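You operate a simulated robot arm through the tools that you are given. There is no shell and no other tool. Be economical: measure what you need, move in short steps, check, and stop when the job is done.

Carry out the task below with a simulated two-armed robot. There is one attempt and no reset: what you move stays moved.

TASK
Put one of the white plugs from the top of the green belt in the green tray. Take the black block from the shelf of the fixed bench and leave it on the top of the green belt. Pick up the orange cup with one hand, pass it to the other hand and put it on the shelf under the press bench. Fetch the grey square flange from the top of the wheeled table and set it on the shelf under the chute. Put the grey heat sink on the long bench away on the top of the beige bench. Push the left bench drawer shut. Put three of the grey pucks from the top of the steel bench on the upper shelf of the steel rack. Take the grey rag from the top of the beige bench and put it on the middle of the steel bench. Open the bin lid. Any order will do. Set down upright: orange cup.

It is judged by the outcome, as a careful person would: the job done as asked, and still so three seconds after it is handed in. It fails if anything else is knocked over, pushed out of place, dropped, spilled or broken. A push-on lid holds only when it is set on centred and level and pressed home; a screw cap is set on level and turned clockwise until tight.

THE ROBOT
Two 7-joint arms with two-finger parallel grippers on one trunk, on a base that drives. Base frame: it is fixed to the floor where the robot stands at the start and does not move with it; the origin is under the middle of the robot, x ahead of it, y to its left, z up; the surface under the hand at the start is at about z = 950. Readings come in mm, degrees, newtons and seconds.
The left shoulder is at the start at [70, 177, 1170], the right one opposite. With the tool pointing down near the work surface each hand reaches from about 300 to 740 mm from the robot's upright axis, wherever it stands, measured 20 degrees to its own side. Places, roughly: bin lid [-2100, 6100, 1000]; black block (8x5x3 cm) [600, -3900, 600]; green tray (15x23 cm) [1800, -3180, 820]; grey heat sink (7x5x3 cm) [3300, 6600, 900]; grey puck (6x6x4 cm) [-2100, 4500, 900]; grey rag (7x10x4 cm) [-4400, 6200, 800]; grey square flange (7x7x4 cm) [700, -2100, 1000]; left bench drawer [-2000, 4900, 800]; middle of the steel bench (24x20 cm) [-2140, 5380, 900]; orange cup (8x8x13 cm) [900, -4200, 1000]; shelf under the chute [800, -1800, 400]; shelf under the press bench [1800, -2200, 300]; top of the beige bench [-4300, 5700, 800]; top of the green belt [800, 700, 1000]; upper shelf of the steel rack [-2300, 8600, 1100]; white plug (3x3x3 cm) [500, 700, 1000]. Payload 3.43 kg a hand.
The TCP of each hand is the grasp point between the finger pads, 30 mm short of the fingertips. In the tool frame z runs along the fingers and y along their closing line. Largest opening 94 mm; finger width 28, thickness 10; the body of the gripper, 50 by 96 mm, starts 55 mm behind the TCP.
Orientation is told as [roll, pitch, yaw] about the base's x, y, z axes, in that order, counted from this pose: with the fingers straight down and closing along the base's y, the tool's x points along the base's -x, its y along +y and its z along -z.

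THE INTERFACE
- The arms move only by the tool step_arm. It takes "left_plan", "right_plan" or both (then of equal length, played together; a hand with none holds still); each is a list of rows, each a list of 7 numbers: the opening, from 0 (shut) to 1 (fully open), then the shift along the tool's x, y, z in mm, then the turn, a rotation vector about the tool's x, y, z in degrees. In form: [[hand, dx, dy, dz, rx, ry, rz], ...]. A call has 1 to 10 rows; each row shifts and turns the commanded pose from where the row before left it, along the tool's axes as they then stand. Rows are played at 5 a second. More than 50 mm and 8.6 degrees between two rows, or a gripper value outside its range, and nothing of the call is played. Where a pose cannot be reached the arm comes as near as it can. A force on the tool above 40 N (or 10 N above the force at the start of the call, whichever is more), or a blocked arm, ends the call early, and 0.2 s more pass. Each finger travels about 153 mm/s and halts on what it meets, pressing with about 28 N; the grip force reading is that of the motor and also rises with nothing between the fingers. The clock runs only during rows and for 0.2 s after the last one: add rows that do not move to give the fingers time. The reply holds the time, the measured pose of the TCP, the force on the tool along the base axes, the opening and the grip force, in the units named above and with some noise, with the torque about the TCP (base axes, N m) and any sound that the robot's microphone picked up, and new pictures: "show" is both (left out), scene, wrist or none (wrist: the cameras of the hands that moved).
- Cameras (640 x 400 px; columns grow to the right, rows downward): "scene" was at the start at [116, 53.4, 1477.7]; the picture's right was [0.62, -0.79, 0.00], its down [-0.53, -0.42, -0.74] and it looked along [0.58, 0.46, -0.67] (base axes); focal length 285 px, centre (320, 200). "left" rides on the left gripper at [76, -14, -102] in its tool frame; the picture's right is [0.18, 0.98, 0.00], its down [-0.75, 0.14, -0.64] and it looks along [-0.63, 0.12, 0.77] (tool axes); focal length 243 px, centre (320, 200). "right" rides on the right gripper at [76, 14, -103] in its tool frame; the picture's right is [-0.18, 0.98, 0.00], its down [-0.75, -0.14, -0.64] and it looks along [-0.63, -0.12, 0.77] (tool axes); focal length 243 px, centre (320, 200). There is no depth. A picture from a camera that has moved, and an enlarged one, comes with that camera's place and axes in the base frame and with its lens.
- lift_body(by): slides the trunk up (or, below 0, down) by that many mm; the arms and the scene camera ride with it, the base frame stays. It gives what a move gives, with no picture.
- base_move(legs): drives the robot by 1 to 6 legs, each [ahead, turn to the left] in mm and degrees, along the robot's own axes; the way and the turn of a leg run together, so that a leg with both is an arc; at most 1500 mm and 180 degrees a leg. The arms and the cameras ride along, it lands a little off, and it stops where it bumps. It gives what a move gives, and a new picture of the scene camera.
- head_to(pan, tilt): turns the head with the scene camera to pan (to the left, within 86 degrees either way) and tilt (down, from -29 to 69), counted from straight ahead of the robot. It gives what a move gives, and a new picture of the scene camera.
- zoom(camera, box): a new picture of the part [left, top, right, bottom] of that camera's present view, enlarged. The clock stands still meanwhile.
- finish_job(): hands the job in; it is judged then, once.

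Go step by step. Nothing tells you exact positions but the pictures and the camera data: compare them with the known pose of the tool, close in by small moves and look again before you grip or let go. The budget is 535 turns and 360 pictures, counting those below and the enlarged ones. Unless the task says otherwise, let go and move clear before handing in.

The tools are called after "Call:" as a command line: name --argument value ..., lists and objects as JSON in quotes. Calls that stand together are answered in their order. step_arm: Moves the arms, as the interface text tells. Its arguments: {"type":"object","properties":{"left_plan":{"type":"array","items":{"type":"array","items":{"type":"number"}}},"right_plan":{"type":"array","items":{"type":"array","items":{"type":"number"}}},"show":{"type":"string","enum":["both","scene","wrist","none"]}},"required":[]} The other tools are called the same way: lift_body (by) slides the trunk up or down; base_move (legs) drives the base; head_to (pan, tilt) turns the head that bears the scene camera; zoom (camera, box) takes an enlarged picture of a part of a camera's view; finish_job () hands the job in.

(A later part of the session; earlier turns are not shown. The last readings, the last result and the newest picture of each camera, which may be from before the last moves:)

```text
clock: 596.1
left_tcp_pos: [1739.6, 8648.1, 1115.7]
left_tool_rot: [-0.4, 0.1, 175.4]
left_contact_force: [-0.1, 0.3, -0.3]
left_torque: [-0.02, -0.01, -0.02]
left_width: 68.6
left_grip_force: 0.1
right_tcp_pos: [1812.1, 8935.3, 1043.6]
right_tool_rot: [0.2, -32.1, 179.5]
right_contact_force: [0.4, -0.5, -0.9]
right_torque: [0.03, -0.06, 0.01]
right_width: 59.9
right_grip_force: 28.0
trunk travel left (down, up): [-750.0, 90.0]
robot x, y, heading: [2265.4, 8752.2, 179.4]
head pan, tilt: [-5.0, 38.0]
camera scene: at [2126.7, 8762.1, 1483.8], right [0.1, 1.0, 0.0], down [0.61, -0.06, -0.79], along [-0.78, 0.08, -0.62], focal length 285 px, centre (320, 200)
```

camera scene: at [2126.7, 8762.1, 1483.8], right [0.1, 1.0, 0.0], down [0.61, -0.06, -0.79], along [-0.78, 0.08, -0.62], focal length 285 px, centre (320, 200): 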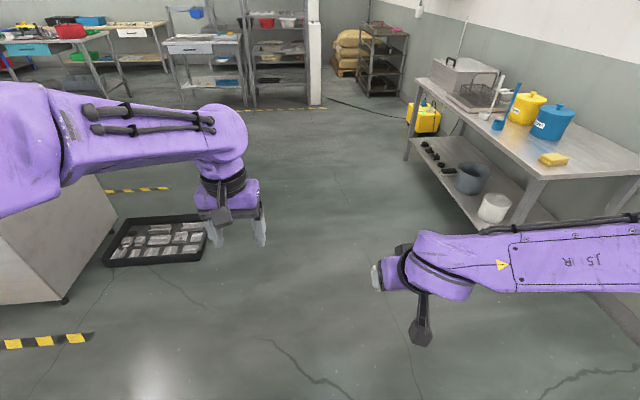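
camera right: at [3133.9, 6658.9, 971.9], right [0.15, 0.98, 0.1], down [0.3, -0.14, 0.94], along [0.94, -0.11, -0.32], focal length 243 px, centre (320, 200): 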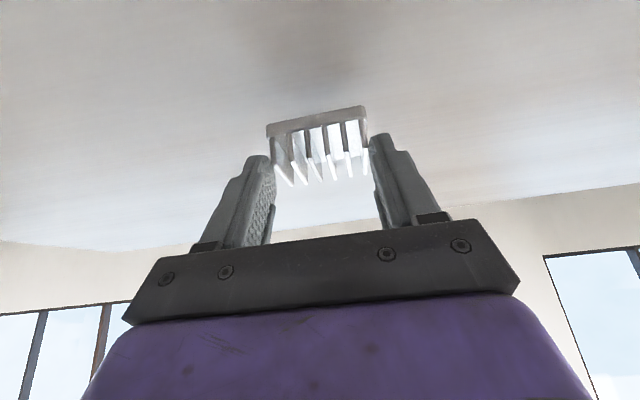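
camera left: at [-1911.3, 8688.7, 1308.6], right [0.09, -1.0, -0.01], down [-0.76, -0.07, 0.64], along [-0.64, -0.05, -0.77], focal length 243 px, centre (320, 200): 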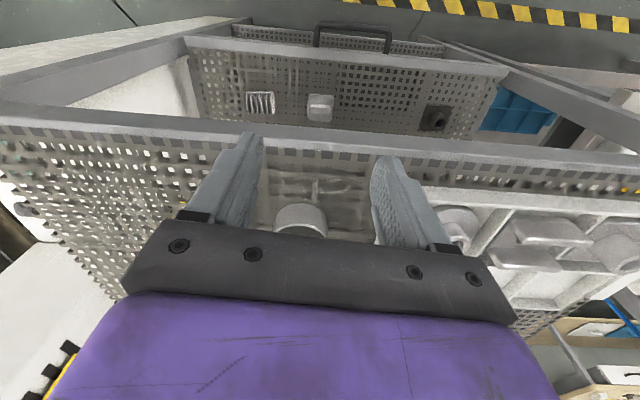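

From here I see a gap between the steel bench's north end and the next table, leading to the beige bench. I drive toward it and look closely first.

Call:
base_move --legs '[[1500, 0.6], [1500, 0], [400, 0], [0, 90], [1500, 0], [560, 0]]'

Call:
base_move --legs '[[0, -90]]'

Call:
head_to --pan 0 --tilt 22

```text
clock: 626.4
left_tcp_pos: [-1040.4, 6128.0, 1115.7]
left_tool_rot: [-0.4, 0.1, -94.3]
left_contact_force: [0.3, -0.5, -1.0]
left_torque: [-0.01, -0.02, 0.01]
left_width: 68.6
left_grip_force: 0.0
right_tcp_pos: [-1327.2, 6199.2, 1044.8]
right_tool_rot: [0.2, -31.9, -90.2]
right_contact_force: [-0.4, 0.8, -1.0]
right_torque: [0.02, 0.01, -0.02]
right_width: 59.8
right_grip_force: 27.8
trunk travel left (down, up): [-750.0, 90.0]
robot x, y, heading: [-1147.0, 6647.4, -90.3]
head pan, tilt: [-5.0, 38.0]
camera scene: at [-1154.5, 6515.2, 1483.9], right [-1.0, 0.09, 0.0], down [0.06, 0.61, -0.79], along [-0.07, -0.78, -0.62], focal length 285 px, centre (320, 200)
```

scene: 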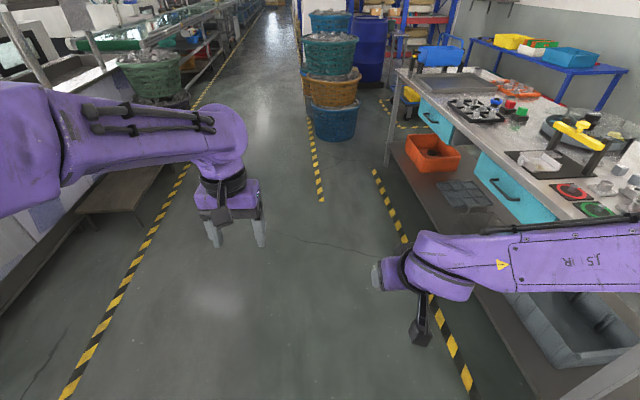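

```text
clock: 630.6
left_tcp_pos: [-1669.6, 6542.9, 1115.0]
left_tool_rot: [-0.3, 0.0, 176.0]
left_contact_force: [0.2, 0.2, 1.5]
left_torque: [-0.01, 0.01, -0.03]
left_width: 68.7
left_grip_force: 0.1
right_tcp_pos: [-1597.2, 6829.7, 1043.2]
right_tool_rot: [0.3, -32.1, 179.9]
right_contact_force: [0.4, 0.3, -1.0]
right_torque: [0.0, -0.05, 0.02]
right_width: 59.6
right_grip_force: 28.0
trunk travel left (down, up): [-750.0, 90.0]
robot x, y, heading: [-1147.8, 6650.4, 179.7]
head pan, tilt: [-5.0, 38.0]
camera scene: at [-1282.7, 6658.8, 1483.8], right [0.09, 1.0, 0.0], down [0.61, -0.06, -0.79], along [-0.78, 0.07, -0.62], focal length 285 px, centre (320, 200)
```

scene: 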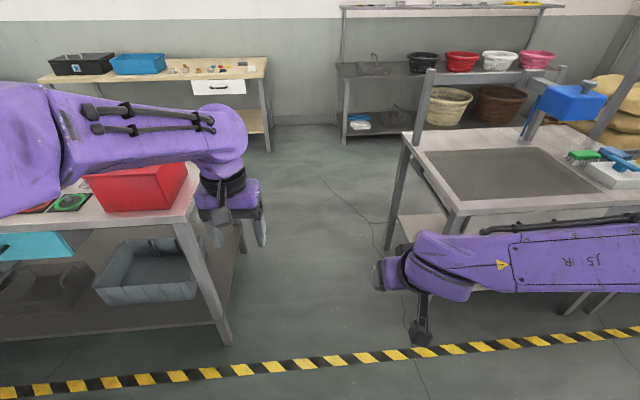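

```text
clock: 631.4
left_tcp_pos: [-1668.2, 6542.1, 1115.4]
left_tool_rot: [-0.4, 0.1, 175.9]
left_contact_force: [0.7, -0.2, -0.1]
left_torque: [-0.01, -0.01, 0.02]
left_width: 68.9
left_grip_force: 0.0
right_tcp_pos: [-1597.8, 6829.1, 1043.5]
right_tool_rot: [0.2, -32.0, 179.9]
right_contact_force: [-0.7, -0.3, -1.7]
right_torque: [-0.05, -0.02, 0.0]
right_width: 59.8
right_grip_force: 28.1
trunk travel left (down, up): [-750.0, 90.0]
robot x, y, heading: [-1148.7, 6649.0, 179.7]
head pan, tilt: [0.0, 22.0]
camera scene: at [-1289.5, 6651.6, 1508.9], right [0.0, 1.0, 0.0], down [0.38, 0.0, -0.93], along [-0.93, 0.0, -0.38], focal length 285 px, centre (320, 200)
```

scene: 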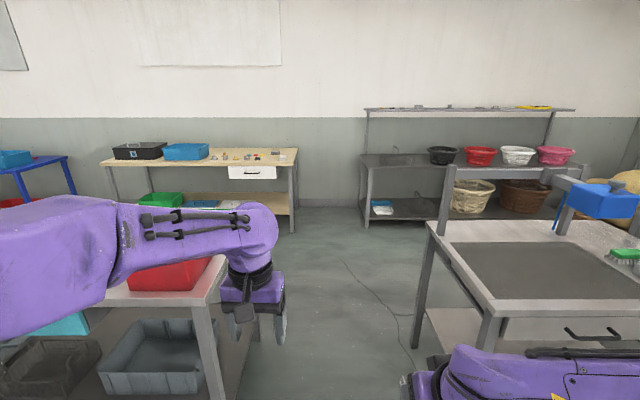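

The gap is about 940 mm wide, centred near y 6710, and the frame on the next table is lower than my elbows. I go through to the corridor before the beige bench.

Call:
base_move --legs '[[0, -2.2], [1500, 0], [0, 2.2], [700, 0]]'

Call:
base_move --legs '[[0, 90], [650, 0], [0, -90]]'

Call:
head_to --pan -15 --tilt 32

```text
clock: 643.0
left_tcp_pos: [-3868.3, 6624.3, 1114.7]
left_tool_rot: [-0.3, 0.2, 175.4]
left_contact_force: [1.1, -0.2, 0.9]
left_torque: [0.01, 0.01, 0.01]
left_width: 68.5
left_grip_force: 0.1
right_tcp_pos: [-3794.7, 6910.7, 1044.3]
right_tool_rot: [0.2, -32.1, 179.3]
right_contact_force: [-1.1, 0.2, -1.5]
right_torque: [0.01, -0.02, 0.03]
right_width: 59.8
right_grip_force: 27.6
trunk travel left (down, up): [-750.0, 90.0]
robot x, y, heading: [-3343.5, 6727.5, 179.2]
head pan, tilt: [0.0, 22.0]
camera scene: at [-3487.3, 6729.5, 1509.0], right [0.01, 1.0, 0.0], down [0.37, 0.0, -0.93], along [-0.93, 0.01, -0.37], focal length 285 px, centre (320, 200)
```

scene: 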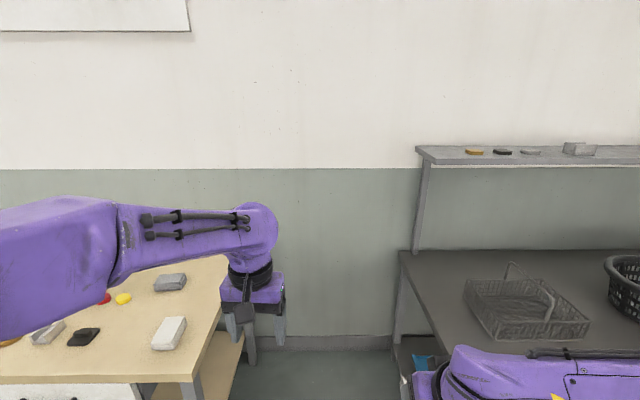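

```text
clock: 654.2
left_tcp_pos: [-3882.7, 5988.8, 1114.7]
left_tool_rot: [-0.4, 0.1, 174.6]
left_contact_force: [0.0, -0.9, -0.1]
left_torque: [0.01, 0.0, 0.02]
left_width: 68.8
left_grip_force: 0.0
right_tcp_pos: [-3805.7, 6272.3, 1043.6]
right_tool_rot: [0.3, -32.0, 178.6]
right_contact_force: [-0.5, -0.2, -1.8]
right_torque: [-0.01, -0.03, -0.01]
right_width: 59.9
right_grip_force: 28.1
trunk travel left (down, up): [-750.0, 90.0]
robot x, y, heading: [-3359.2, 6084.4, 178.6]
head pan, tilt: [0.0, 22.0]
camera scene: at [-3501.5, 6088.8, 1509.0], right [0.02, 1.0, 0.0], down [0.37, -0.01, -0.93], along [-0.93, 0.02, -0.37], focal length 285 px, centre (320, 200)
```

scene: 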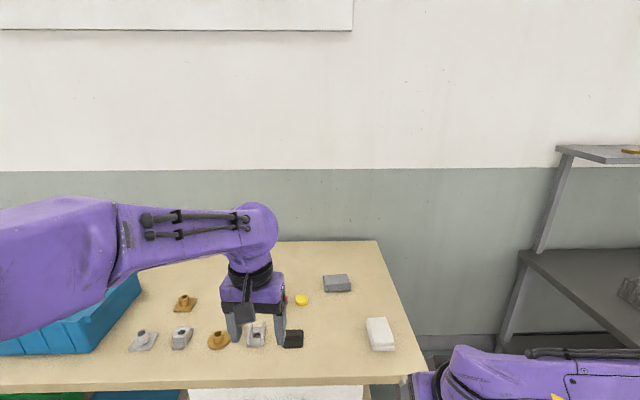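

```text
clock: 655.0
left_tcp_pos: [-3883.3, 5989.1, 1115.1]
left_tool_rot: [-0.4, 0.1, 174.6]
left_contact_force: [0.5, 0.5, 0.4]
left_torque: [0.0, 0.01, 0.01]
left_width: 68.5
left_grip_force: 0.1
right_tcp_pos: [-3804.7, 6273.0, 1043.9]
right_tool_rot: [0.3, -31.9, 178.6]
right_contact_force: [0.0, 0.2, -0.9]
right_torque: [0.02, -0.02, -0.02]
right_width: 59.8
right_grip_force: 28.8
trunk travel left (down, up): [-750.0, 90.0]
robot x, y, heading: [-3356.7, 6084.3, 178.7]
head pan, tilt: [-15.0, 32.0]
camera scene: at [-3494.6, 6112.0, 1493.0], right [0.28, 0.96, 0.0], down [0.51, -0.15, -0.85], along [-0.81, 0.24, -0.53], focal length 285 px, centre (320, 200)
```

scene: 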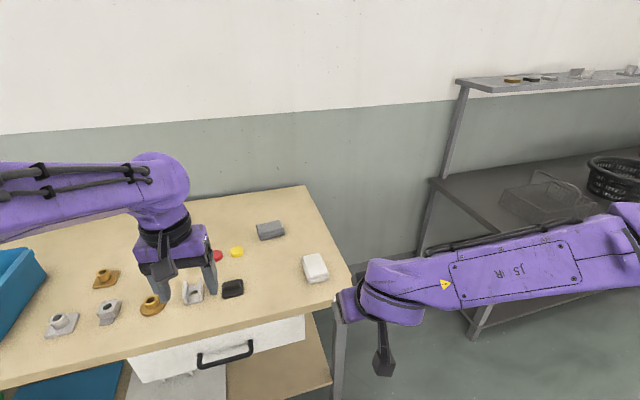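

The bench top is near z 800. The grey rag lies at about [-4384,6172], a white one nearer. I will set the heat sink at about [-4100,6150], in the free space. I drive closer and lower the trunk.

Call:
base_move --legs '[[230, 1.3]]'

Call:
lift_body --by -100

Call:
step_arm --right_plan '[[0, 0, 40, 0, 0, 0, 0], [0, 0, 40, 0, 0, 0, 0], [0, 0, 40, 0, 0, 0, 0], [0, -30, 5, 30, 0, 0, 0], [0, 0, 0, 0, 0, 0, 0]]'

```text
clock: 656.7
left_tcp_pos: [-4112.4, 5979.8, 1115.1]
left_tool_rot: [-0.4, 0.0, 175.9]
left_contact_force: [0.4, -0.3, 0.1]
left_torque: [0.03, 0.01, 0.03]
left_width: 68.3
left_grip_force: 0.0
right_tcp_pos: [-4041.3, 6265.1, 1043.5]
right_tool_rot: [0.3, -31.9, 180.0]
right_contact_force: [-0.5, -0.8, -1.9]
right_torque: [0.02, -0.02, 0.02]
right_width: 59.6
right_grip_force: 27.8
trunk travel left (down, up): [-750.0, 90.0]
robot x, y, heading: [-3588.7, 6089.0, 180.1]
head pan, tilt: [-15.0, 32.0]
camera scene: at [-3726.2, 6111.7, 1493.1], right [0.26, 0.97, 0.0], down [0.51, -0.14, -0.85], along [-0.82, 0.22, -0.53], focal length 285 px, centre (320, 200)
```

scene: 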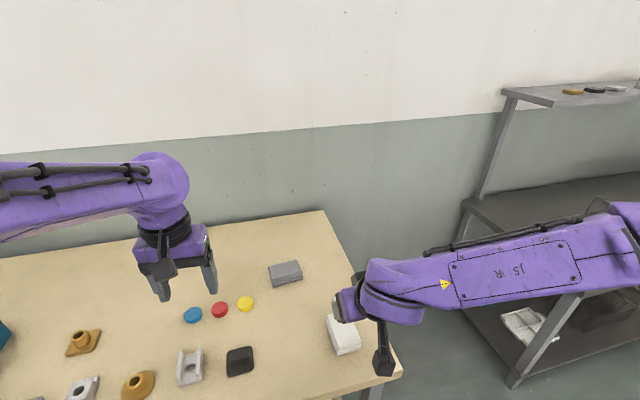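

```text
clock: 658.1
left_tcp_pos: [-4112.4, 5978.3, 1014.4]
left_tool_rot: [-0.4, 0.2, 175.9]
left_contact_force: [-0.3, -0.4, 0.2]
left_torque: [0.0, 0.03, -0.01]
left_width: 68.9
left_grip_force: 0.0
right_tcp_pos: [-4042.4, 6266.1, 942.6]
right_tool_rot: [0.2, -32.0, 179.9]
right_contact_force: [-0.1, 0.3, -0.5]
right_torque: [-0.03, -0.06, 0.02]
right_width: 59.7
right_grip_force: 28.0
trunk travel left (down, up): [-650.0, 190.0]
robot x, y, heading: [-3593.0, 6087.4, 180.1]
head pan, tilt: [-15.0, 32.0]
```

```text
clock: 659.3
left_tcp_pos: [-4111.3, 5978.6, 1015.6]
left_tool_rot: [-0.4, 0.0, 175.9]
left_contact_force: [0.2, 0.1, 1.1]
left_torque: [0.0, 0.01, 0.03]
left_width: 68.5
left_grip_force: 0.1
right_tcp_pos: [-4081.8, 6140.0, 935.2]
right_tool_rot: [0.2, -32.2, 179.9]
right_contact_force: [0.2, -0.1, -1.4]
right_torque: [0.01, -0.03, 0.03]
right_width: 59.7
right_grip_force: 28.3
trunk travel left (down, up): [-650.0, 190.0]
robot x, y, heading: [-3589.6, 6087.9, 179.9]
head pan, tilt: [-15.0, 32.0]
camera scene: at [-3725.9, 6111.7, 1393.2], right [0.26, 0.97, 0.0], down [0.51, -0.14, -0.85], along [-0.82, 0.22, -0.53], focal length 285 px, centre (320, 200)
camera right: at [-3962.2, 6125.5, 980.6], right [-0.16, -0.98, 0.1], down [-0.3, 0.14, 0.94], along [-0.94, 0.12, -0.32], focal length 243 px, centre (320, 200)
```

scene: 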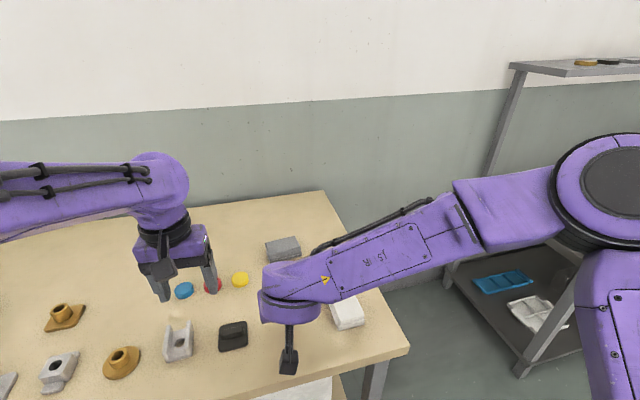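
right: 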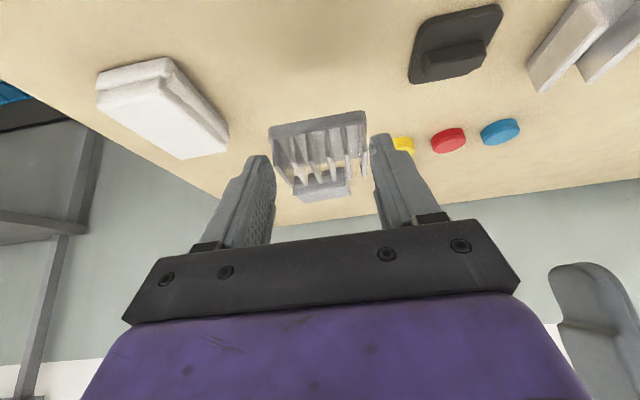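

Call:
step_arm --right_plan '[[0, 21.2, 0, 33.9, 0, 0, 0], [0, 17, 0, 27, 0, 0, 0], [0, 4.2, 0, 6.8, 0, 0, 0], [0, 0, 0, 0, 0, 0, 0]]' --show "wrist"

```text
clock: 660.3
left_tcp_pos: [-4113.0, 5978.8, 1014.4]
left_tool_rot: [-0.4, 0.1, 175.9]
left_contact_force: [0.3, -0.6, -0.3]
left_torque: [-0.03, 0.01, 0.02]
left_width: 68.8
left_grip_force: 0.1
right_tcp_pos: [-4083.6, 6140.0, 854.2]
right_tool_rot: [0.2, -32.0, 180.0]
right_contact_force: [-0.8, -0.6, -1.5]
right_torque: [-0.01, -0.03, -0.03]
right_width: 59.7
right_grip_force: 28.1
trunk travel left (down, up): [-650.0, 190.0]
robot x, y, heading: [-3591.3, 6083.2, 180.2]
head pan, tilt: [-15.0, 32.0]
camera right: at [-3964.0, 6125.1, 900.5], right [-0.15, -0.98, 0.1], down [-0.3, 0.14, 0.94], along [-0.94, 0.12, -0.32], focal length 243 px, centre (320, 200)
```

right: 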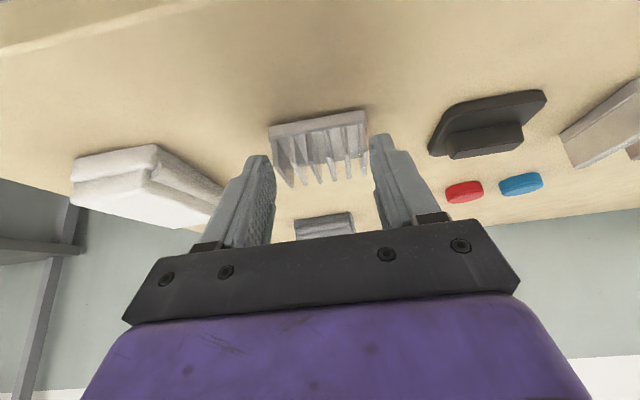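

Call:
step_arm --right_plan '[[0, 3.2, 0, 5.1, 0, 0, 0], [0, 2.1, 0, 3.4, 0, 0, 0], [0, 2.1, 0, 3.4, 0, 0, 0], [0, 2.1, 0, 3.4, 0, 0, 0], [0, 0, 0, 0, 0, 0, 0]]' --show "wrist"

```text
clock: 661.5
left_tcp_pos: [-4110.7, 5978.0, 1016.8]
left_tool_rot: [-0.3, -0.1, 175.9]
left_contact_force: [-0.1, 0.2, 0.9]
left_torque: [0.01, 0.0, -0.03]
left_width: 68.9
left_grip_force: 0.1
right_tcp_pos: [-4081.2, 6138.3, 838.4]
right_tool_rot: [0.3, -32.3, 180.0]
right_contact_force: [-0.3, 1.3, 26.6]
right_torque: [0.25, 0.38, -0.09]
right_width: 60.0
right_grip_force: 27.8
trunk travel left (down, up): [-650.0, 190.0]
robot x, y, heading: [-3588.3, 6091.6, 180.1]
head pan, tilt: [-15.0, 32.0]
camera right: at [-3962.5, 6124.8, 884.4], right [-0.15, -0.98, 0.1], down [-0.29, 0.14, 0.94], along [-0.94, 0.12, -0.31], focal length 243 px, centre (320, 200)
```

right: 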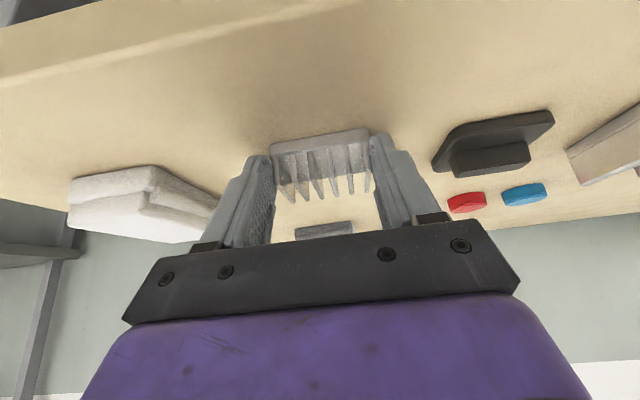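

Contact. I release and draw back up along the fingers.

Call:
step_arm --right_plan '[[0, -1, 0, -1.7, 0, 0, 0], [0.75, 0, 0, 0, 0, 0, 0], [0.8, 0, 0, 0, 0, 0, 0], [0.8, 0, 0, 0, 0, 0, 0], [0.8, 0, 0, -25, 0, 0, 0], [0.8, 0, 0, -40, 0, 0, 0], [0.8, 0, 0, -40, 0, 0, 0], [0.8, 0, 0, 0, 0, 0, 0]]'

```text
clock: 663.3
left_tcp_pos: [-4112.2, 5978.3, 1014.4]
left_tool_rot: [-0.4, 0.2, 175.9]
left_contact_force: [-0.4, 0.0, 0.3]
left_torque: [-0.01, 0.02, -0.01]
left_width: 68.8
left_grip_force: 0.0
right_tcp_pos: [-4028.3, 6140.2, 927.9]
right_tool_rot: [0.2, -31.9, 180.1]
right_contact_force: [0.1, -0.7, 0.4]
right_torque: [0.0, 0.02, -0.01]
right_width: 75.4
right_grip_force: 0.0
trunk travel left (down, up): [-650.0, 190.0]
robot x, y, heading: [-3589.5, 6086.7, 179.9]
head pan, tilt: [-15.0, 32.0]
camera scene: at [-3728.0, 6111.2, 1392.9], right [0.26, 0.97, 0.0], down [0.51, -0.14, -0.85], along [-0.82, 0.22, -0.53], focal length 285 px, centre (320, 200)
camera right: at [-3908.2, 6125.1, 974.1], right [-0.16, -0.98, 0.1], down [-0.3, 0.14, 0.94], along [-0.94, 0.12, -0.32], focal length 243 px, centre (320, 200)
```

scene: 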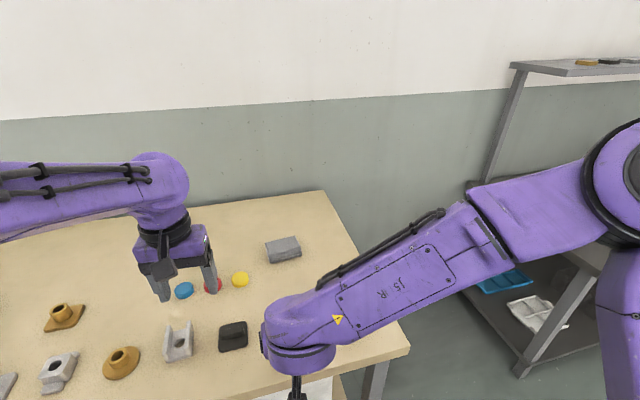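
right: 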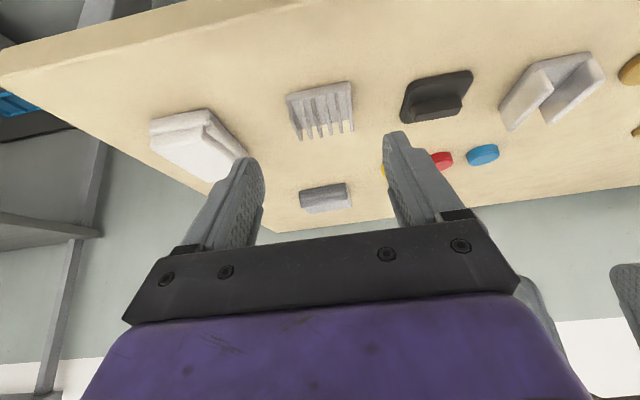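

The heat sink stands on the beige bench. The rag is about 100 mm wide along y and 70 mm along x, so I must grip it along x: I go round to the bench's north end and face south.

Call:
lift_body --by 100

Call:
base_move --legs '[[-250, 0], [0, -90], [650, 0], [0, 90]]'

Call:
head_to --pan 0 --tilt 25

```text
clock: 664.6
left_tcp_pos: [-4111.9, 5978.7, 1114.2]
left_tool_rot: [-0.5, 0.1, 175.8]
left_contact_force: [0.2, 0.3, 0.5]
left_torque: [0.01, 0.01, 0.02]
left_width: 68.4
left_grip_force: 0.1
right_tcp_pos: [-4026.1, 6140.4, 1027.8]
right_tool_rot: [0.2, -32.0, 180.0]
right_contact_force: [-0.6, -0.1, 0.3]
right_torque: [0.04, 0.0, 0.0]
right_width: 75.4
right_grip_force: 0.0
trunk travel left (down, up): [-750.0, 90.0]
robot x, y, heading: [-3590.2, 6084.8, 180.1]
head pan, tilt: [-15.0, 32.0]
```

```text
clock: 677.3
left_tcp_pos: [-3858.0, 6628.4, 1115.1]
left_tool_rot: [-0.4, 0.1, 175.3]
left_contact_force: [-1.0, 0.0, 0.1]
left_torque: [-0.03, 0.02, -0.01]
left_width: 68.7
left_grip_force: 0.0
right_tcp_pos: [-3769.6, 6789.7, 1027.4]
right_tool_rot: [0.2, -32.0, 179.3]
right_contact_force: [0.3, 0.3, 0.1]
right_torque: [0.0, 0.02, -0.03]
right_width: 75.4
right_grip_force: 0.3
trunk travel left (down, up): [-750.0, 90.0]
robot x, y, heading: [-3332.8, 6731.7, 179.2]
head pan, tilt: [-15.0, 32.0]
camera scene: at [-3470.9, 6757.3, 1493.0], right [0.27, 0.96, 0.0], down [0.51, -0.14, -0.85], along [-0.82, 0.23, -0.53], focal length 285 px, centre (320, 200)
```

scene: 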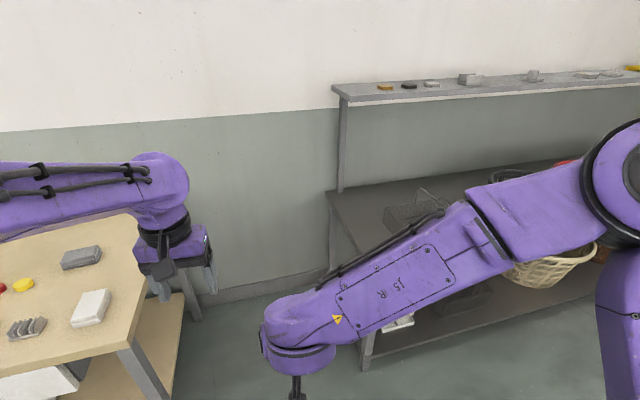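

```text
clock: 678.0
left_tcp_pos: [-3858.2, 6629.4, 1115.9]
left_tool_rot: [-0.4, 0.1, 175.3]
left_contact_force: [0.8, 0.5, -0.4]
left_torque: [-0.01, -0.03, -0.01]
left_width: 68.9
left_grip_force: 0.1
right_tcp_pos: [-3771.1, 6790.1, 1028.2]
right_tool_rot: [0.2, -32.0, 179.2]
right_contact_force: [0.1, 0.0, -0.9]
right_torque: [0.0, 0.02, 0.0]
right_width: 75.2
right_grip_force: 0.1
trunk travel left (down, up): [-750.0, 90.0]
robot x, y, heading: [-3335.1, 6730.7, 179.2]
head pan, tilt: [0.0, 25.0]
camera scene: at [-3476.8, 6734.1, 1504.1], right [0.01, 1.0, 0.0], down [0.42, -0.01, -0.91], along [-0.91, 0.01, -0.42], focal length 285 px, centre (320, 200)
```

scene: 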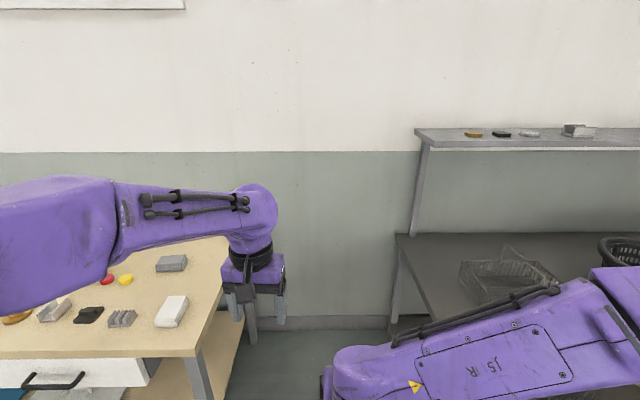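

Call:
base_move --legs '[[650, 0.8]]'

Call:
base_move --legs '[[0, 90]]'

Call:
head_to --pan -20 --tilt 42

```text
clock: 681.7
left_tcp_pos: [-4511.8, 6626.5, 1115.0]
left_tool_rot: [-0.3, 0.1, 176.1]
left_contact_force: [0.0, -0.6, -0.1]
left_torque: [-0.01, 0.01, 0.0]
left_width: 68.5
left_grip_force: 0.1
right_tcp_pos: [-4428.6, 6788.8, 1027.7]
right_tool_rot: [0.2, -31.9, 180.0]
right_contact_force: [-0.6, 0.6, -0.3]
right_torque: [-0.03, -0.03, 0.0]
right_width: 74.9
right_grip_force: 0.0
trunk travel left (down, up): [-750.0, 90.0]
robot x, y, heading: [-3989.9, 6733.8, 180.1]
head pan, tilt: [0.0, 25.0]
camera scene: at [-4132.6, 6736.6, 1504.2], right [0.0, 1.0, 0.0], down [0.42, 0.0, -0.91], along [-0.91, 0.0, -0.42], focal length 285 px, centre (320, 200)
```

scene: 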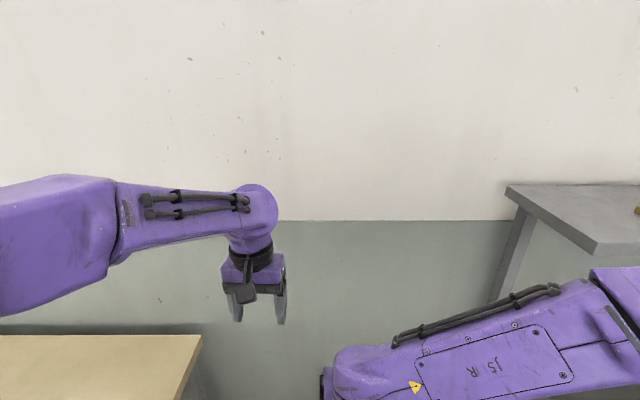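

```text
clock: 685.9
left_tcp_pos: [-3886.1, 6213.5, 1114.6]
left_tool_rot: [-0.5, 0.1, -94.5]
left_contact_force: [0.0, -0.4, -0.3]
left_torque: [0.01, -0.01, -0.03]
left_width: 68.7
left_grip_force: 0.1
right_tcp_pos: [-4048.1, 6299.1, 1027.9]
right_tool_rot: [0.1, -31.9, -90.5]
right_contact_force: [0.3, -0.4, 0.4]
right_torque: [0.01, -0.02, 0.0]
right_width: 75.1
right_grip_force: 0.1
trunk travel left (down, up): [-750.0, 90.0]
robot x, y, heading: [-3988.4, 6733.4, -90.4]
head pan, tilt: [0.0, 25.0]
camera scene: at [-3992.2, 6594.1, 1504.1], right [-1.0, 0.01, 0.0], down [0.0, 0.42, -0.91], along [-0.01, -0.91, -0.42], focal length 285 px, centre (320, 200)
```

scene: 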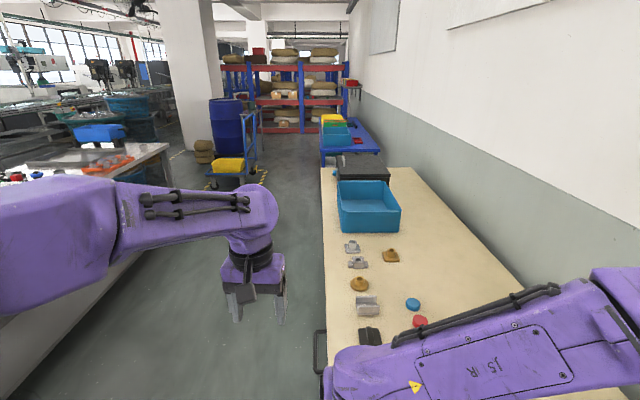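

```text
clock: 686.7
left_tcp_pos: [-3886.1, 6211.3, 1115.8]
left_tool_rot: [-0.4, 0.1, -94.4]
left_contact_force: [-0.2, -0.3, 0.4]
left_torque: [0.0, 0.02, -0.01]
left_width: 68.4
left_grip_force: 0.0
right_tcp_pos: [-4045.9, 6298.8, 1028.2]
right_tool_rot: [0.2, -32.1, -90.5]
right_contact_force: [0.8, 0.4, -0.9]
right_torque: [-0.03, -0.01, 0.02]
right_width: 75.0
right_grip_force: 0.1
trunk travel left (down, up): [-750.0, 90.0]
robot x, y, heading: [-3993.2, 6735.1, -90.3]
head pan, tilt: [-20.0, 42.0]
camera scene: at [-4020.4, 6607.9, 1477.9], right [-0.94, 0.35, 0.0], down [0.23, 0.63, -0.74], along [-0.26, -0.7, -0.67], focal length 285 px, centre (320, 200)
```

scene: 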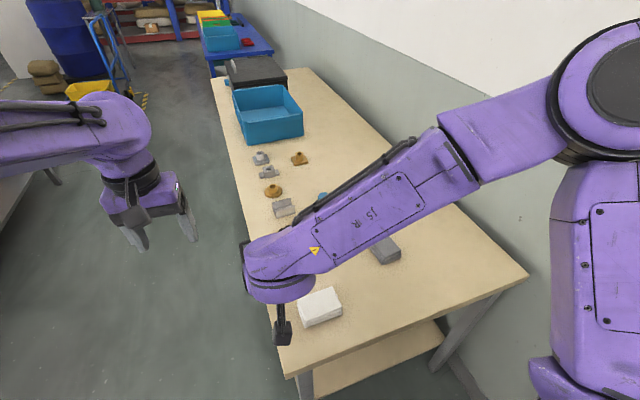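

The rag is at about [-4378,6178]. I move the right hand over it.

Call:
step_arm --right_plan '[[0.98, -2, -41.5, 12.8, 0, 0, 0], [0.98, -2, -41.5, 12.8, 0, 0, 0], [0.98, -2, -41.5, 12.8, 0, 0, 0], [0.98, -2, -41.5, 12.8, 0, 0, 0], [0.98, -2, -41.5, 12.8, 0, 0, 0], [0.98, -2, -41.5, 12.8, 0, 0, 0], [0.98, -2, -41.5, 12.8, 0, 0, 0], [0.98, -2, -41.5, 12.8, 0, 0, 0], [0.98, 0, 0, 0, 0, 0, 0]]'

```text
clock: 688.7
left_tcp_pos: [-3886.6, 6213.8, 1114.9]
left_tool_rot: [-0.4, 0.1, -94.5]
left_contact_force: [-0.6, 0.0, -0.8]
left_torque: [-0.03, 0.05, 0.0]
left_width: 68.9
left_grip_force: 0.0
right_tcp_pos: [-4379.8, 6232.0, 949.4]
right_tool_rot: [0.3, -32.0, -90.5]
right_contact_force: [0.0, 0.3, -0.2]
right_torque: [-0.01, 0.0, -0.02]
right_width: 91.9
right_grip_force: 0.0
trunk travel left (down, up): [-750.0, 90.0]
robot x, y, heading: [-3992.4, 6731.4, -90.4]
head pan, tilt: [-20.0, 42.0]
camera scene: at [-4020.5, 6608.5, 1477.9], right [-0.94, 0.35, 0.0], down [0.23, 0.63, -0.74], along [-0.26, -0.7, -0.67], focal length 285 px, centre (320, 200)
camera right: at [-4364.5, 6349.6, 995.4], right [0.98, -0.16, 0.1], down [-0.15, -0.3, 0.94], along [-0.12, -0.94, -0.32], focal length 243 px, centre (320, 200)
```

scene: 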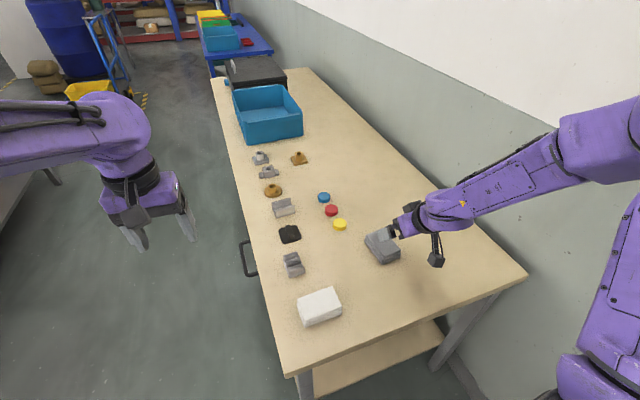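
right: 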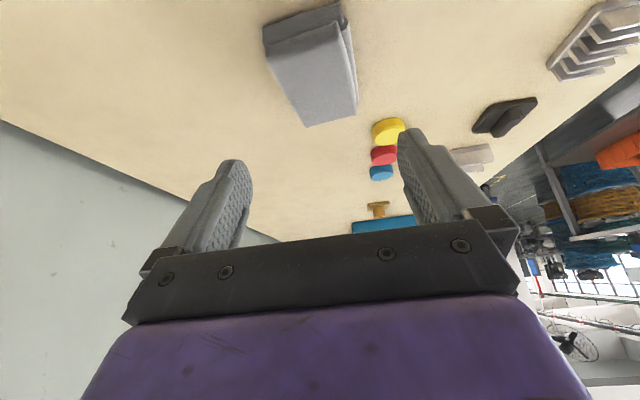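

Call:
step_arm --right_plan '[[0.98, 8, 6, 38, -2.1, 0, -3.4], [0.98, 8, 0, 38, 0, 0, 0], [0.98, 6, 0, 30, 0, 0, 0], [0.98, 0, 0, 0, 0, 0, 0]]' --show "wrist"

```text
clock: 689.7
left_tcp_pos: [-3887.4, 6212.9, 1115.3]
left_tool_rot: [-0.4, 0.0, -94.5]
left_contact_force: [0.1, -0.6, -0.5]
left_torque: [-0.02, 0.0, 0.04]
left_width: 68.4
left_grip_force: 0.0
right_tcp_pos: [-4371.6, 6194.8, 848.3]
right_tool_rot: [0.2, -32.0, -86.5]
right_contact_force: [0.3, -1.0, -0.4]
right_torque: [0.0, -0.03, 0.01]
right_width: 92.1
right_grip_force: 0.1
trunk travel left (down, up): [-750.0, 90.0]
robot x, y, heading: [-3992.2, 6735.8, -90.4]
head pan, tilt: [-20.0, 42.0]
camera right: at [-4365.0, 6313.8, 893.4], right [0.99, -0.09, 0.1], down [-0.12, -0.31, 0.94], along [-0.06, -0.95, -0.32], focal length 243 px, centre (320, 200)
```

right: 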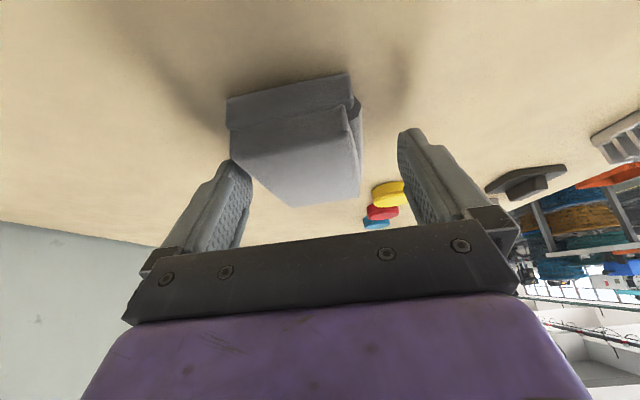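

Call:
step_arm --right_plan '[[1, 3, -4, 6, 0, 0, 0], [1, 4, 0, 6.5, 0, 0, 0], [0.5, 0, 0, 0, 0, 0, 0], [0, 0, 0, 0, 0, 0, 0], [0, 0, 0, 0, 0, 0, 0], [0, -15.9, 0, -25.4, 0, 0, 0], [0, -21, 0, -34, 0, 0, 0], [0, 0, 0, 0, 0, 0, 0]]'

```text
clock: 691.5
left_tcp_pos: [-3887.3, 6212.4, 1114.6]
left_tool_rot: [-0.4, 0.1, -94.5]
left_contact_force: [0.3, -0.5, 0.2]
left_torque: [-0.02, -0.02, -0.02]
left_width: 68.7
left_grip_force: 0.0
right_tcp_pos: [-4377.2, 6194.5, 902.6]
right_tool_rot: [0.3, -31.8, -86.4]
right_contact_force: [0.1, -0.3, -0.1]
right_torque: [0.02, -0.01, 0.04]
right_width: 68.8
right_grip_force: 28.1
trunk travel left (down, up): [-750.0, 90.0]
robot x, y, heading: [-3991.2, 6736.3, -90.6]
head pan, tilt: [-20.0, 42.0]
camera scene: at [-4022.0, 6607.0, 1477.7], right [-0.94, 0.35, 0.0], down [0.23, 0.63, -0.74], along [-0.26, -0.7, -0.67], focal length 285 px, centre (320, 200)
camera right: at [-4369.8, 6312.4, 948.5], right [0.99, -0.09, 0.1], down [-0.13, -0.31, 0.94], along [-0.06, -0.95, -0.32], focal length 243 px, centre (320, 200)
```

scene: 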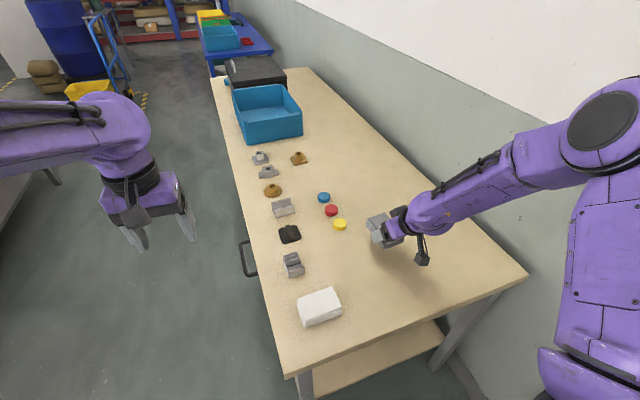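
right: 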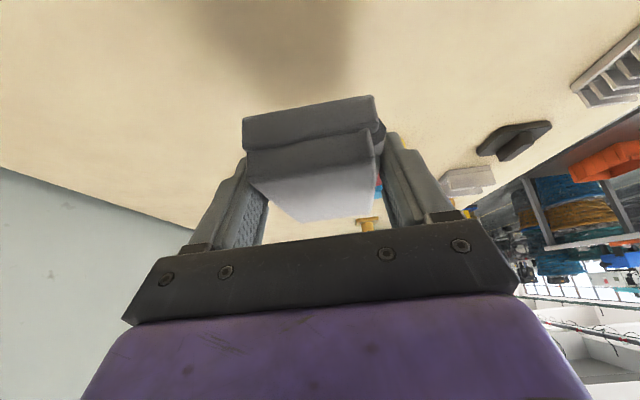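

The rag is held. I bring the hand in front, turn east and drive back through the gap to the aisle.

Call:
step_arm --right_plan '[[0, -10, 0, -30, 0, 0, 0], [0, 0, 40, -25, 0, 0, 0], [0, 0, 42, -20, 0, 0, 0], [0, 0, 45, -10, 0, 0, 0], [0, 0, 45, 0, 0, 0, 0], [0, 10, 45, -10, 0, 0, 0], [0, 15, 30, -15, 0, 0, 0], [0, 0, 0, 0, 0, 0, 0]]' --show "none"

Call:
base_move --legs '[[0, 90]]'

```text
clock: 693.3
left_tcp_pos: [-3887.9, 6211.9, 1115.3]
left_tool_rot: [-0.5, 0.2, -94.5]
left_contact_force: [-0.4, -0.6, -0.4]
left_torque: [0.0, -0.01, 0.0]
left_width: 68.5
left_grip_force: 0.0
right_tcp_pos: [-4134.5, 6280.9, 988.3]
right_tool_rot: [0.2, -31.9, -86.6]
right_contact_force: [0.7, 0.3, -0.8]
right_torque: [0.01, 0.0, 0.03]
right_width: 68.3
right_grip_force: 28.2
trunk travel left (down, up): [-750.0, 90.0]
robot x, y, heading: [-3992.7, 6738.3, -90.4]
head pan, tilt: [-20.0, 42.0]
```

```text
clock: 697.5
left_tcp_pos: [-3468.7, 6839.8, 1113.3]
left_tool_rot: [-0.3, 0.1, -4.5]
left_contact_force: [0.2, 0.1, 0.6]
left_torque: [0.02, -0.01, -0.01]
left_width: 68.7
left_grip_force: 0.0
right_tcp_pos: [-3537.8, 6591.8, 989.5]
right_tool_rot: [0.2, -32.0, 3.7]
right_contact_force: [-0.7, -0.4, -0.6]
right_torque: [-0.01, 0.03, 0.0]
right_width: 68.3
right_grip_force: 27.8
trunk travel left (down, up): [-750.0, 90.0]
robot x, y, heading: [-3989.3, 6737.2, -0.5]
head pan, tilt: [-20.0, 42.0]
camera scene: at [-3862.3, 6706.7, 1477.9], right [-0.35, -0.94, 0.0], down [-0.63, 0.23, -0.74], along [0.7, -0.26, -0.67], focal length 285 px, centre (320, 200)
```

scene: 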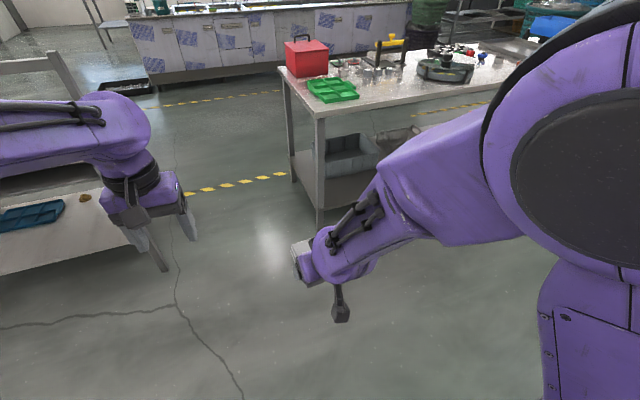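

I see the red bin with a handle on its lid at the steel bench's end. I zoom in on it.

Call:
zoom --camera "scene" --box '[260, 20, 420, 120]'

Call:
base_move --legs '[[1500, -1], [1350, 0]]'

```text
4.00 times, centred on (340, 70) of scene
camera zoom: at [-3862.3, 6706.7, 1477.9], right [-0.35, -0.94, 0.0], down [-0.63, 0.23, -0.74], along [0.7, -0.26, -0.67], focal length 1141 px, centre (240, 720)
```

zoom: 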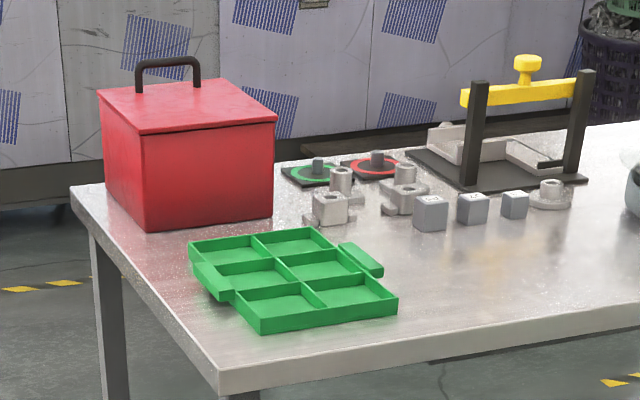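

```text
clock: 711.4
left_tcp_pos: [-609.3, 6783.5, 1114.8]
left_tool_rot: [-0.5, 0.1, -5.3]
left_contact_force: [0.2, 0.8, -0.3]
left_torque: [0.03, 0.01, 0.0]
left_width: 68.6
left_grip_force: 0.1
right_tcp_pos: [-683.6, 6537.3, 989.7]
right_tool_rot: [0.2, -32.0, 2.8]
right_contact_force: [0.1, 0.4, 0.1]
right_torque: [-0.02, -0.04, 0.02]
right_width: 68.2
right_grip_force: 28.6
trunk travel left (down, up): [-750.0, 90.0]
robot x, y, heading: [-1132.6, 6688.0, -1.4]
head pan, tilt: [-20.0, 42.0]
camera scene: at [-1005.6, 6657.4, 1477.9], right [-0.36, -0.93, 0.0], down [-0.62, 0.24, -0.74], along [0.69, -0.27, -0.67], focal length 285 px, centre (320, 200)
```

scene: 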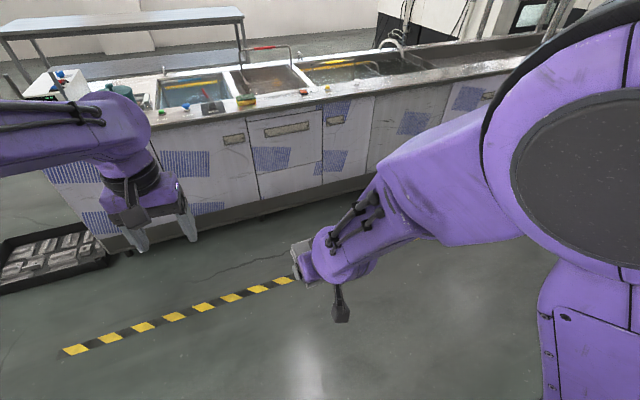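

The lid's handle is on the aisle side, so its hinge is at the back. First the rag: I drive to face the middle of the steel bench.

Call:
base_move --legs '[[0, -88.6], [1290, 0], [0, -90], [150, 0]]'

Call:
head_to --pan 0 --tilt 35

```text
clock: 726.3
left_tcp_pos: [-1791.3, 5271.1, 1116.2]
left_tool_rot: [-0.4, 0.1, 178.0]
left_contact_force: [0.2, 0.2, 0.2]
left_torque: [0.01, 0.0, 0.0]
left_width: 68.4
left_grip_force: 0.0
right_tcp_pos: [-1732.9, 5521.5, 990.1]
right_tool_rot: [0.2, -32.1, -173.9]
right_contact_force: [0.1, 0.2, -0.3]
right_torque: [0.0, -0.03, 0.02]
right_width: 68.3
right_grip_force: 28.2
trunk travel left (down, up): [-750.0, 90.0]
robot x, y, heading: [-1276.0, 5398.4, -178.2]
head pan, tilt: [-20.0, 42.0]
camera scene: at [-1402.4, 5423.7, 1478.1], right [0.31, 0.95, 0.0], down [0.64, -0.21, -0.74], along [-0.71, 0.23, -0.67], focal length 285 px, centre (320, 200)
```

scene: 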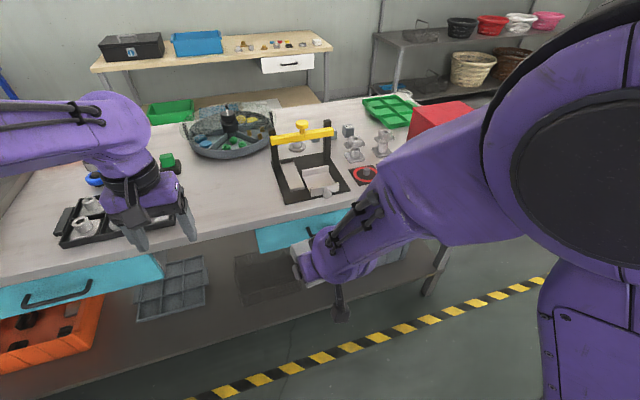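

```text
clock: 727.1
left_tcp_pos: [-1791.8, 5271.0, 1114.7]
left_tool_rot: [-0.4, 0.1, 178.0]
left_contact_force: [-0.7, 0.0, 0.4]
left_torque: [0.03, 0.0, 0.0]
left_width: 68.4
left_grip_force: 0.1
right_tcp_pos: [-1735.7, 5521.8, 988.2]
right_tool_rot: [0.3, -32.0, -173.9]
right_contact_force: [-0.5, 0.0, -0.7]
right_torque: [0.03, 0.02, -0.03]
right_width: 68.4
right_grip_force: 28.1
trunk travel left (down, up): [-750.0, 90.0]
robot x, y, heading: [-1275.2, 5396.0, -178.0]
head pan, tilt: [0.0, 35.0]
camera scene: at [-1413.8, 5394.9, 1488.3], right [-0.03, 1.0, 0.0], down [0.57, 0.02, -0.82], along [-0.82, -0.03, -0.57], focal length 285 px, centre (320, 200)
```

scene: 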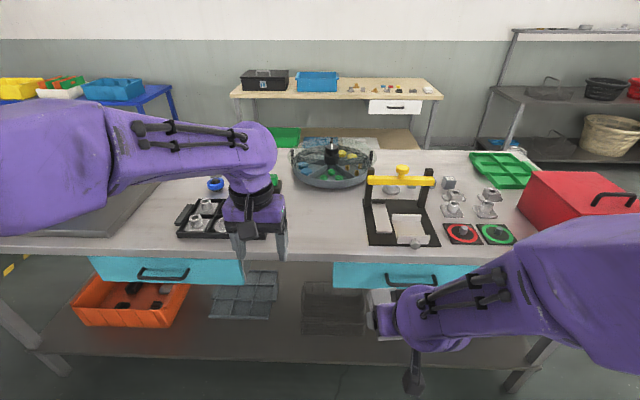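

The free spot in the middle of the bench is clear, at about [-2140,5380]. I move both hands left first, so that the right one stays clear of the yellow clamp, then drive up.

Call:
step_arm --left_plan '[[0.5, 0, 40, 0, 0, 0, 0], [0.5, 0, 40, 0, 0, 0, 0], [0.5, 0, 40, 0, 0, 0, 0], [0.5, 0, 20, 0, 0, 0, 0], [0.5, 0, 0, 0, 0, 0, 0]]' --right_plan '[[0, 0, 40, 0, 0, 0, 0], [0, 0, 40, 0, 0, 0, 0], [0, 0, 40, 0, 0, 0, 0], [0, 0, 25, -10, 0, 0, 0], [0, 0, 0, 0, 0, 0, 0]]' --show "none"

Call:
base_move --legs '[[290, -1.8]]'

```text
clock: 728.3
left_tcp_pos: [-1797.3, 5132.9, 1113.4]
left_tool_rot: [-0.4, 0.0, 178.0]
left_contact_force: [0.0, 1.4, -0.1]
left_torque: [-0.02, 0.01, 0.0]
left_width: 47.2
left_grip_force: 0.1
right_tcp_pos: [-1715.6, 5392.2, 1005.4]
right_tool_rot: [3.0, -32.0, -176.4]
right_contact_force: [-0.1, 0.7, 0.2]
right_torque: [-0.01, 0.0, 0.01]
right_width: 68.5
right_grip_force: 28.5
right hand out of reach, approached as far as the arm can: row 2
trunk travel left (down, up): [-750.0, 90.0]
robot x, y, heading: [-1272.8, 5399.0, -177.7]
head pan, tilt: [0.0, 35.0]
```

```text
clock: 730.3
left_tcp_pos: [-2094.2, 5140.6, 1113.7]
left_tool_rot: [-0.3, 0.1, 176.3]
left_contact_force: [0.3, 0.2, -0.1]
left_torque: [0.01, -0.03, 0.02]
left_width: 47.2
left_grip_force: 0.0
right_tcp_pos: [-2003.8, 5394.8, 1007.0]
right_tool_rot: [3.0, -32.3, -177.5]
right_contact_force: [-0.4, 1.2, -0.9]
right_torque: [0.02, -0.01, 0.02]
right_width: 68.2
right_grip_force: 28.3
trunk travel left (down, up): [-750.0, 90.0]
robot x, y, heading: [-1567.7, 5392.3, -180.0]
head pan, tilt: [0.0, 35.0]
camera scene: at [-1701.5, 5392.5, 1488.5], right [-0.01, 1.0, 0.0], down [0.57, 0.0, -0.82], along [-0.82, -0.01, -0.57], focal length 285 px, centre (320, 200)
```

scene: 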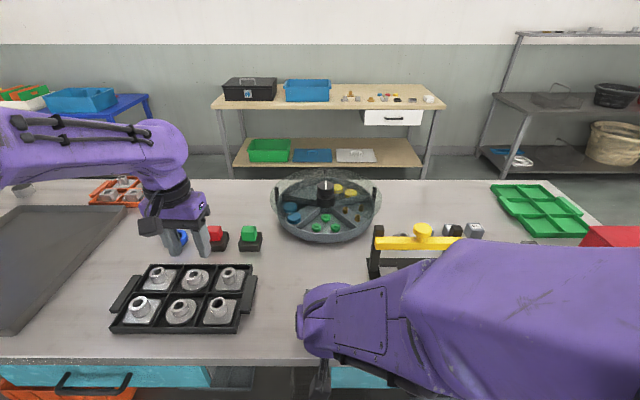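

Call:
step_arm --right_plan '[[0, -34, 5, 21, 1, 0, 0], [0, -34, 5, 21, 2, 0, 0], [0, -34, 5, 21, 0, 0, 0], [0, 0, 0, 0, 0, 0, 0]]'

```text
clock: 731.5
left_tcp_pos: [-2094.2, 5141.4, 1113.0]
left_tool_rot: [-0.3, 0.0, 176.4]
left_contact_force: [-0.7, -0.7, 0.5]
left_torque: [-0.04, 0.01, -0.01]
left_width: 47.2
left_grip_force: 0.1
right_tcp_pos: [-2140.1, 5383.3, 1039.5]
right_tool_rot: [5.7, -33.2, 176.7]
right_contact_force: [-0.5, -0.4, -0.5]
right_torque: [0.03, 0.03, -0.01]
right_width: 68.3
right_grip_force: 27.7
trunk travel left (down, up): [-750.0, 90.0]
robot x, y, heading: [-1564.2, 5389.3, -179.8]
head pan, tilt: [0.0, 35.0]
stopped in row 4 (right hand): the arm was blocked; the commanded pose is now the measured one
camera scene: at [-1702.9, 5392.7, 1488.4], right [-0.01, 1.0, 0.0], down [0.57, 0.0, -0.82], along [-0.82, -0.01, -0.57], focal length 285 px, centre (320, 200)
camera right: at [-2018.6, 5372.5, 1083.4], right [-0.16, -0.97, 0.18], down [-0.28, 0.22, 0.94], along [-0.95, 0.1, -0.3], focal length 243 px, centre (320, 200)
```

scene: 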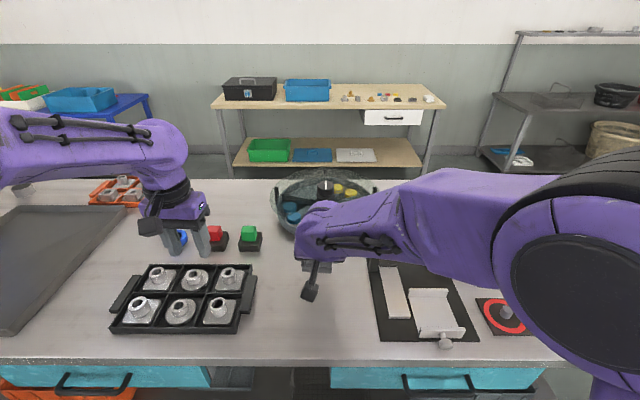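
right: 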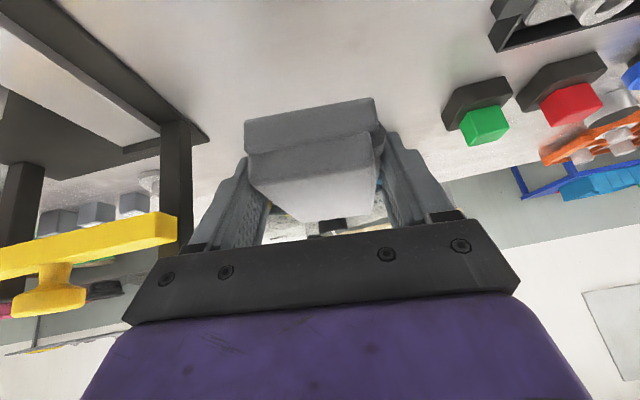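

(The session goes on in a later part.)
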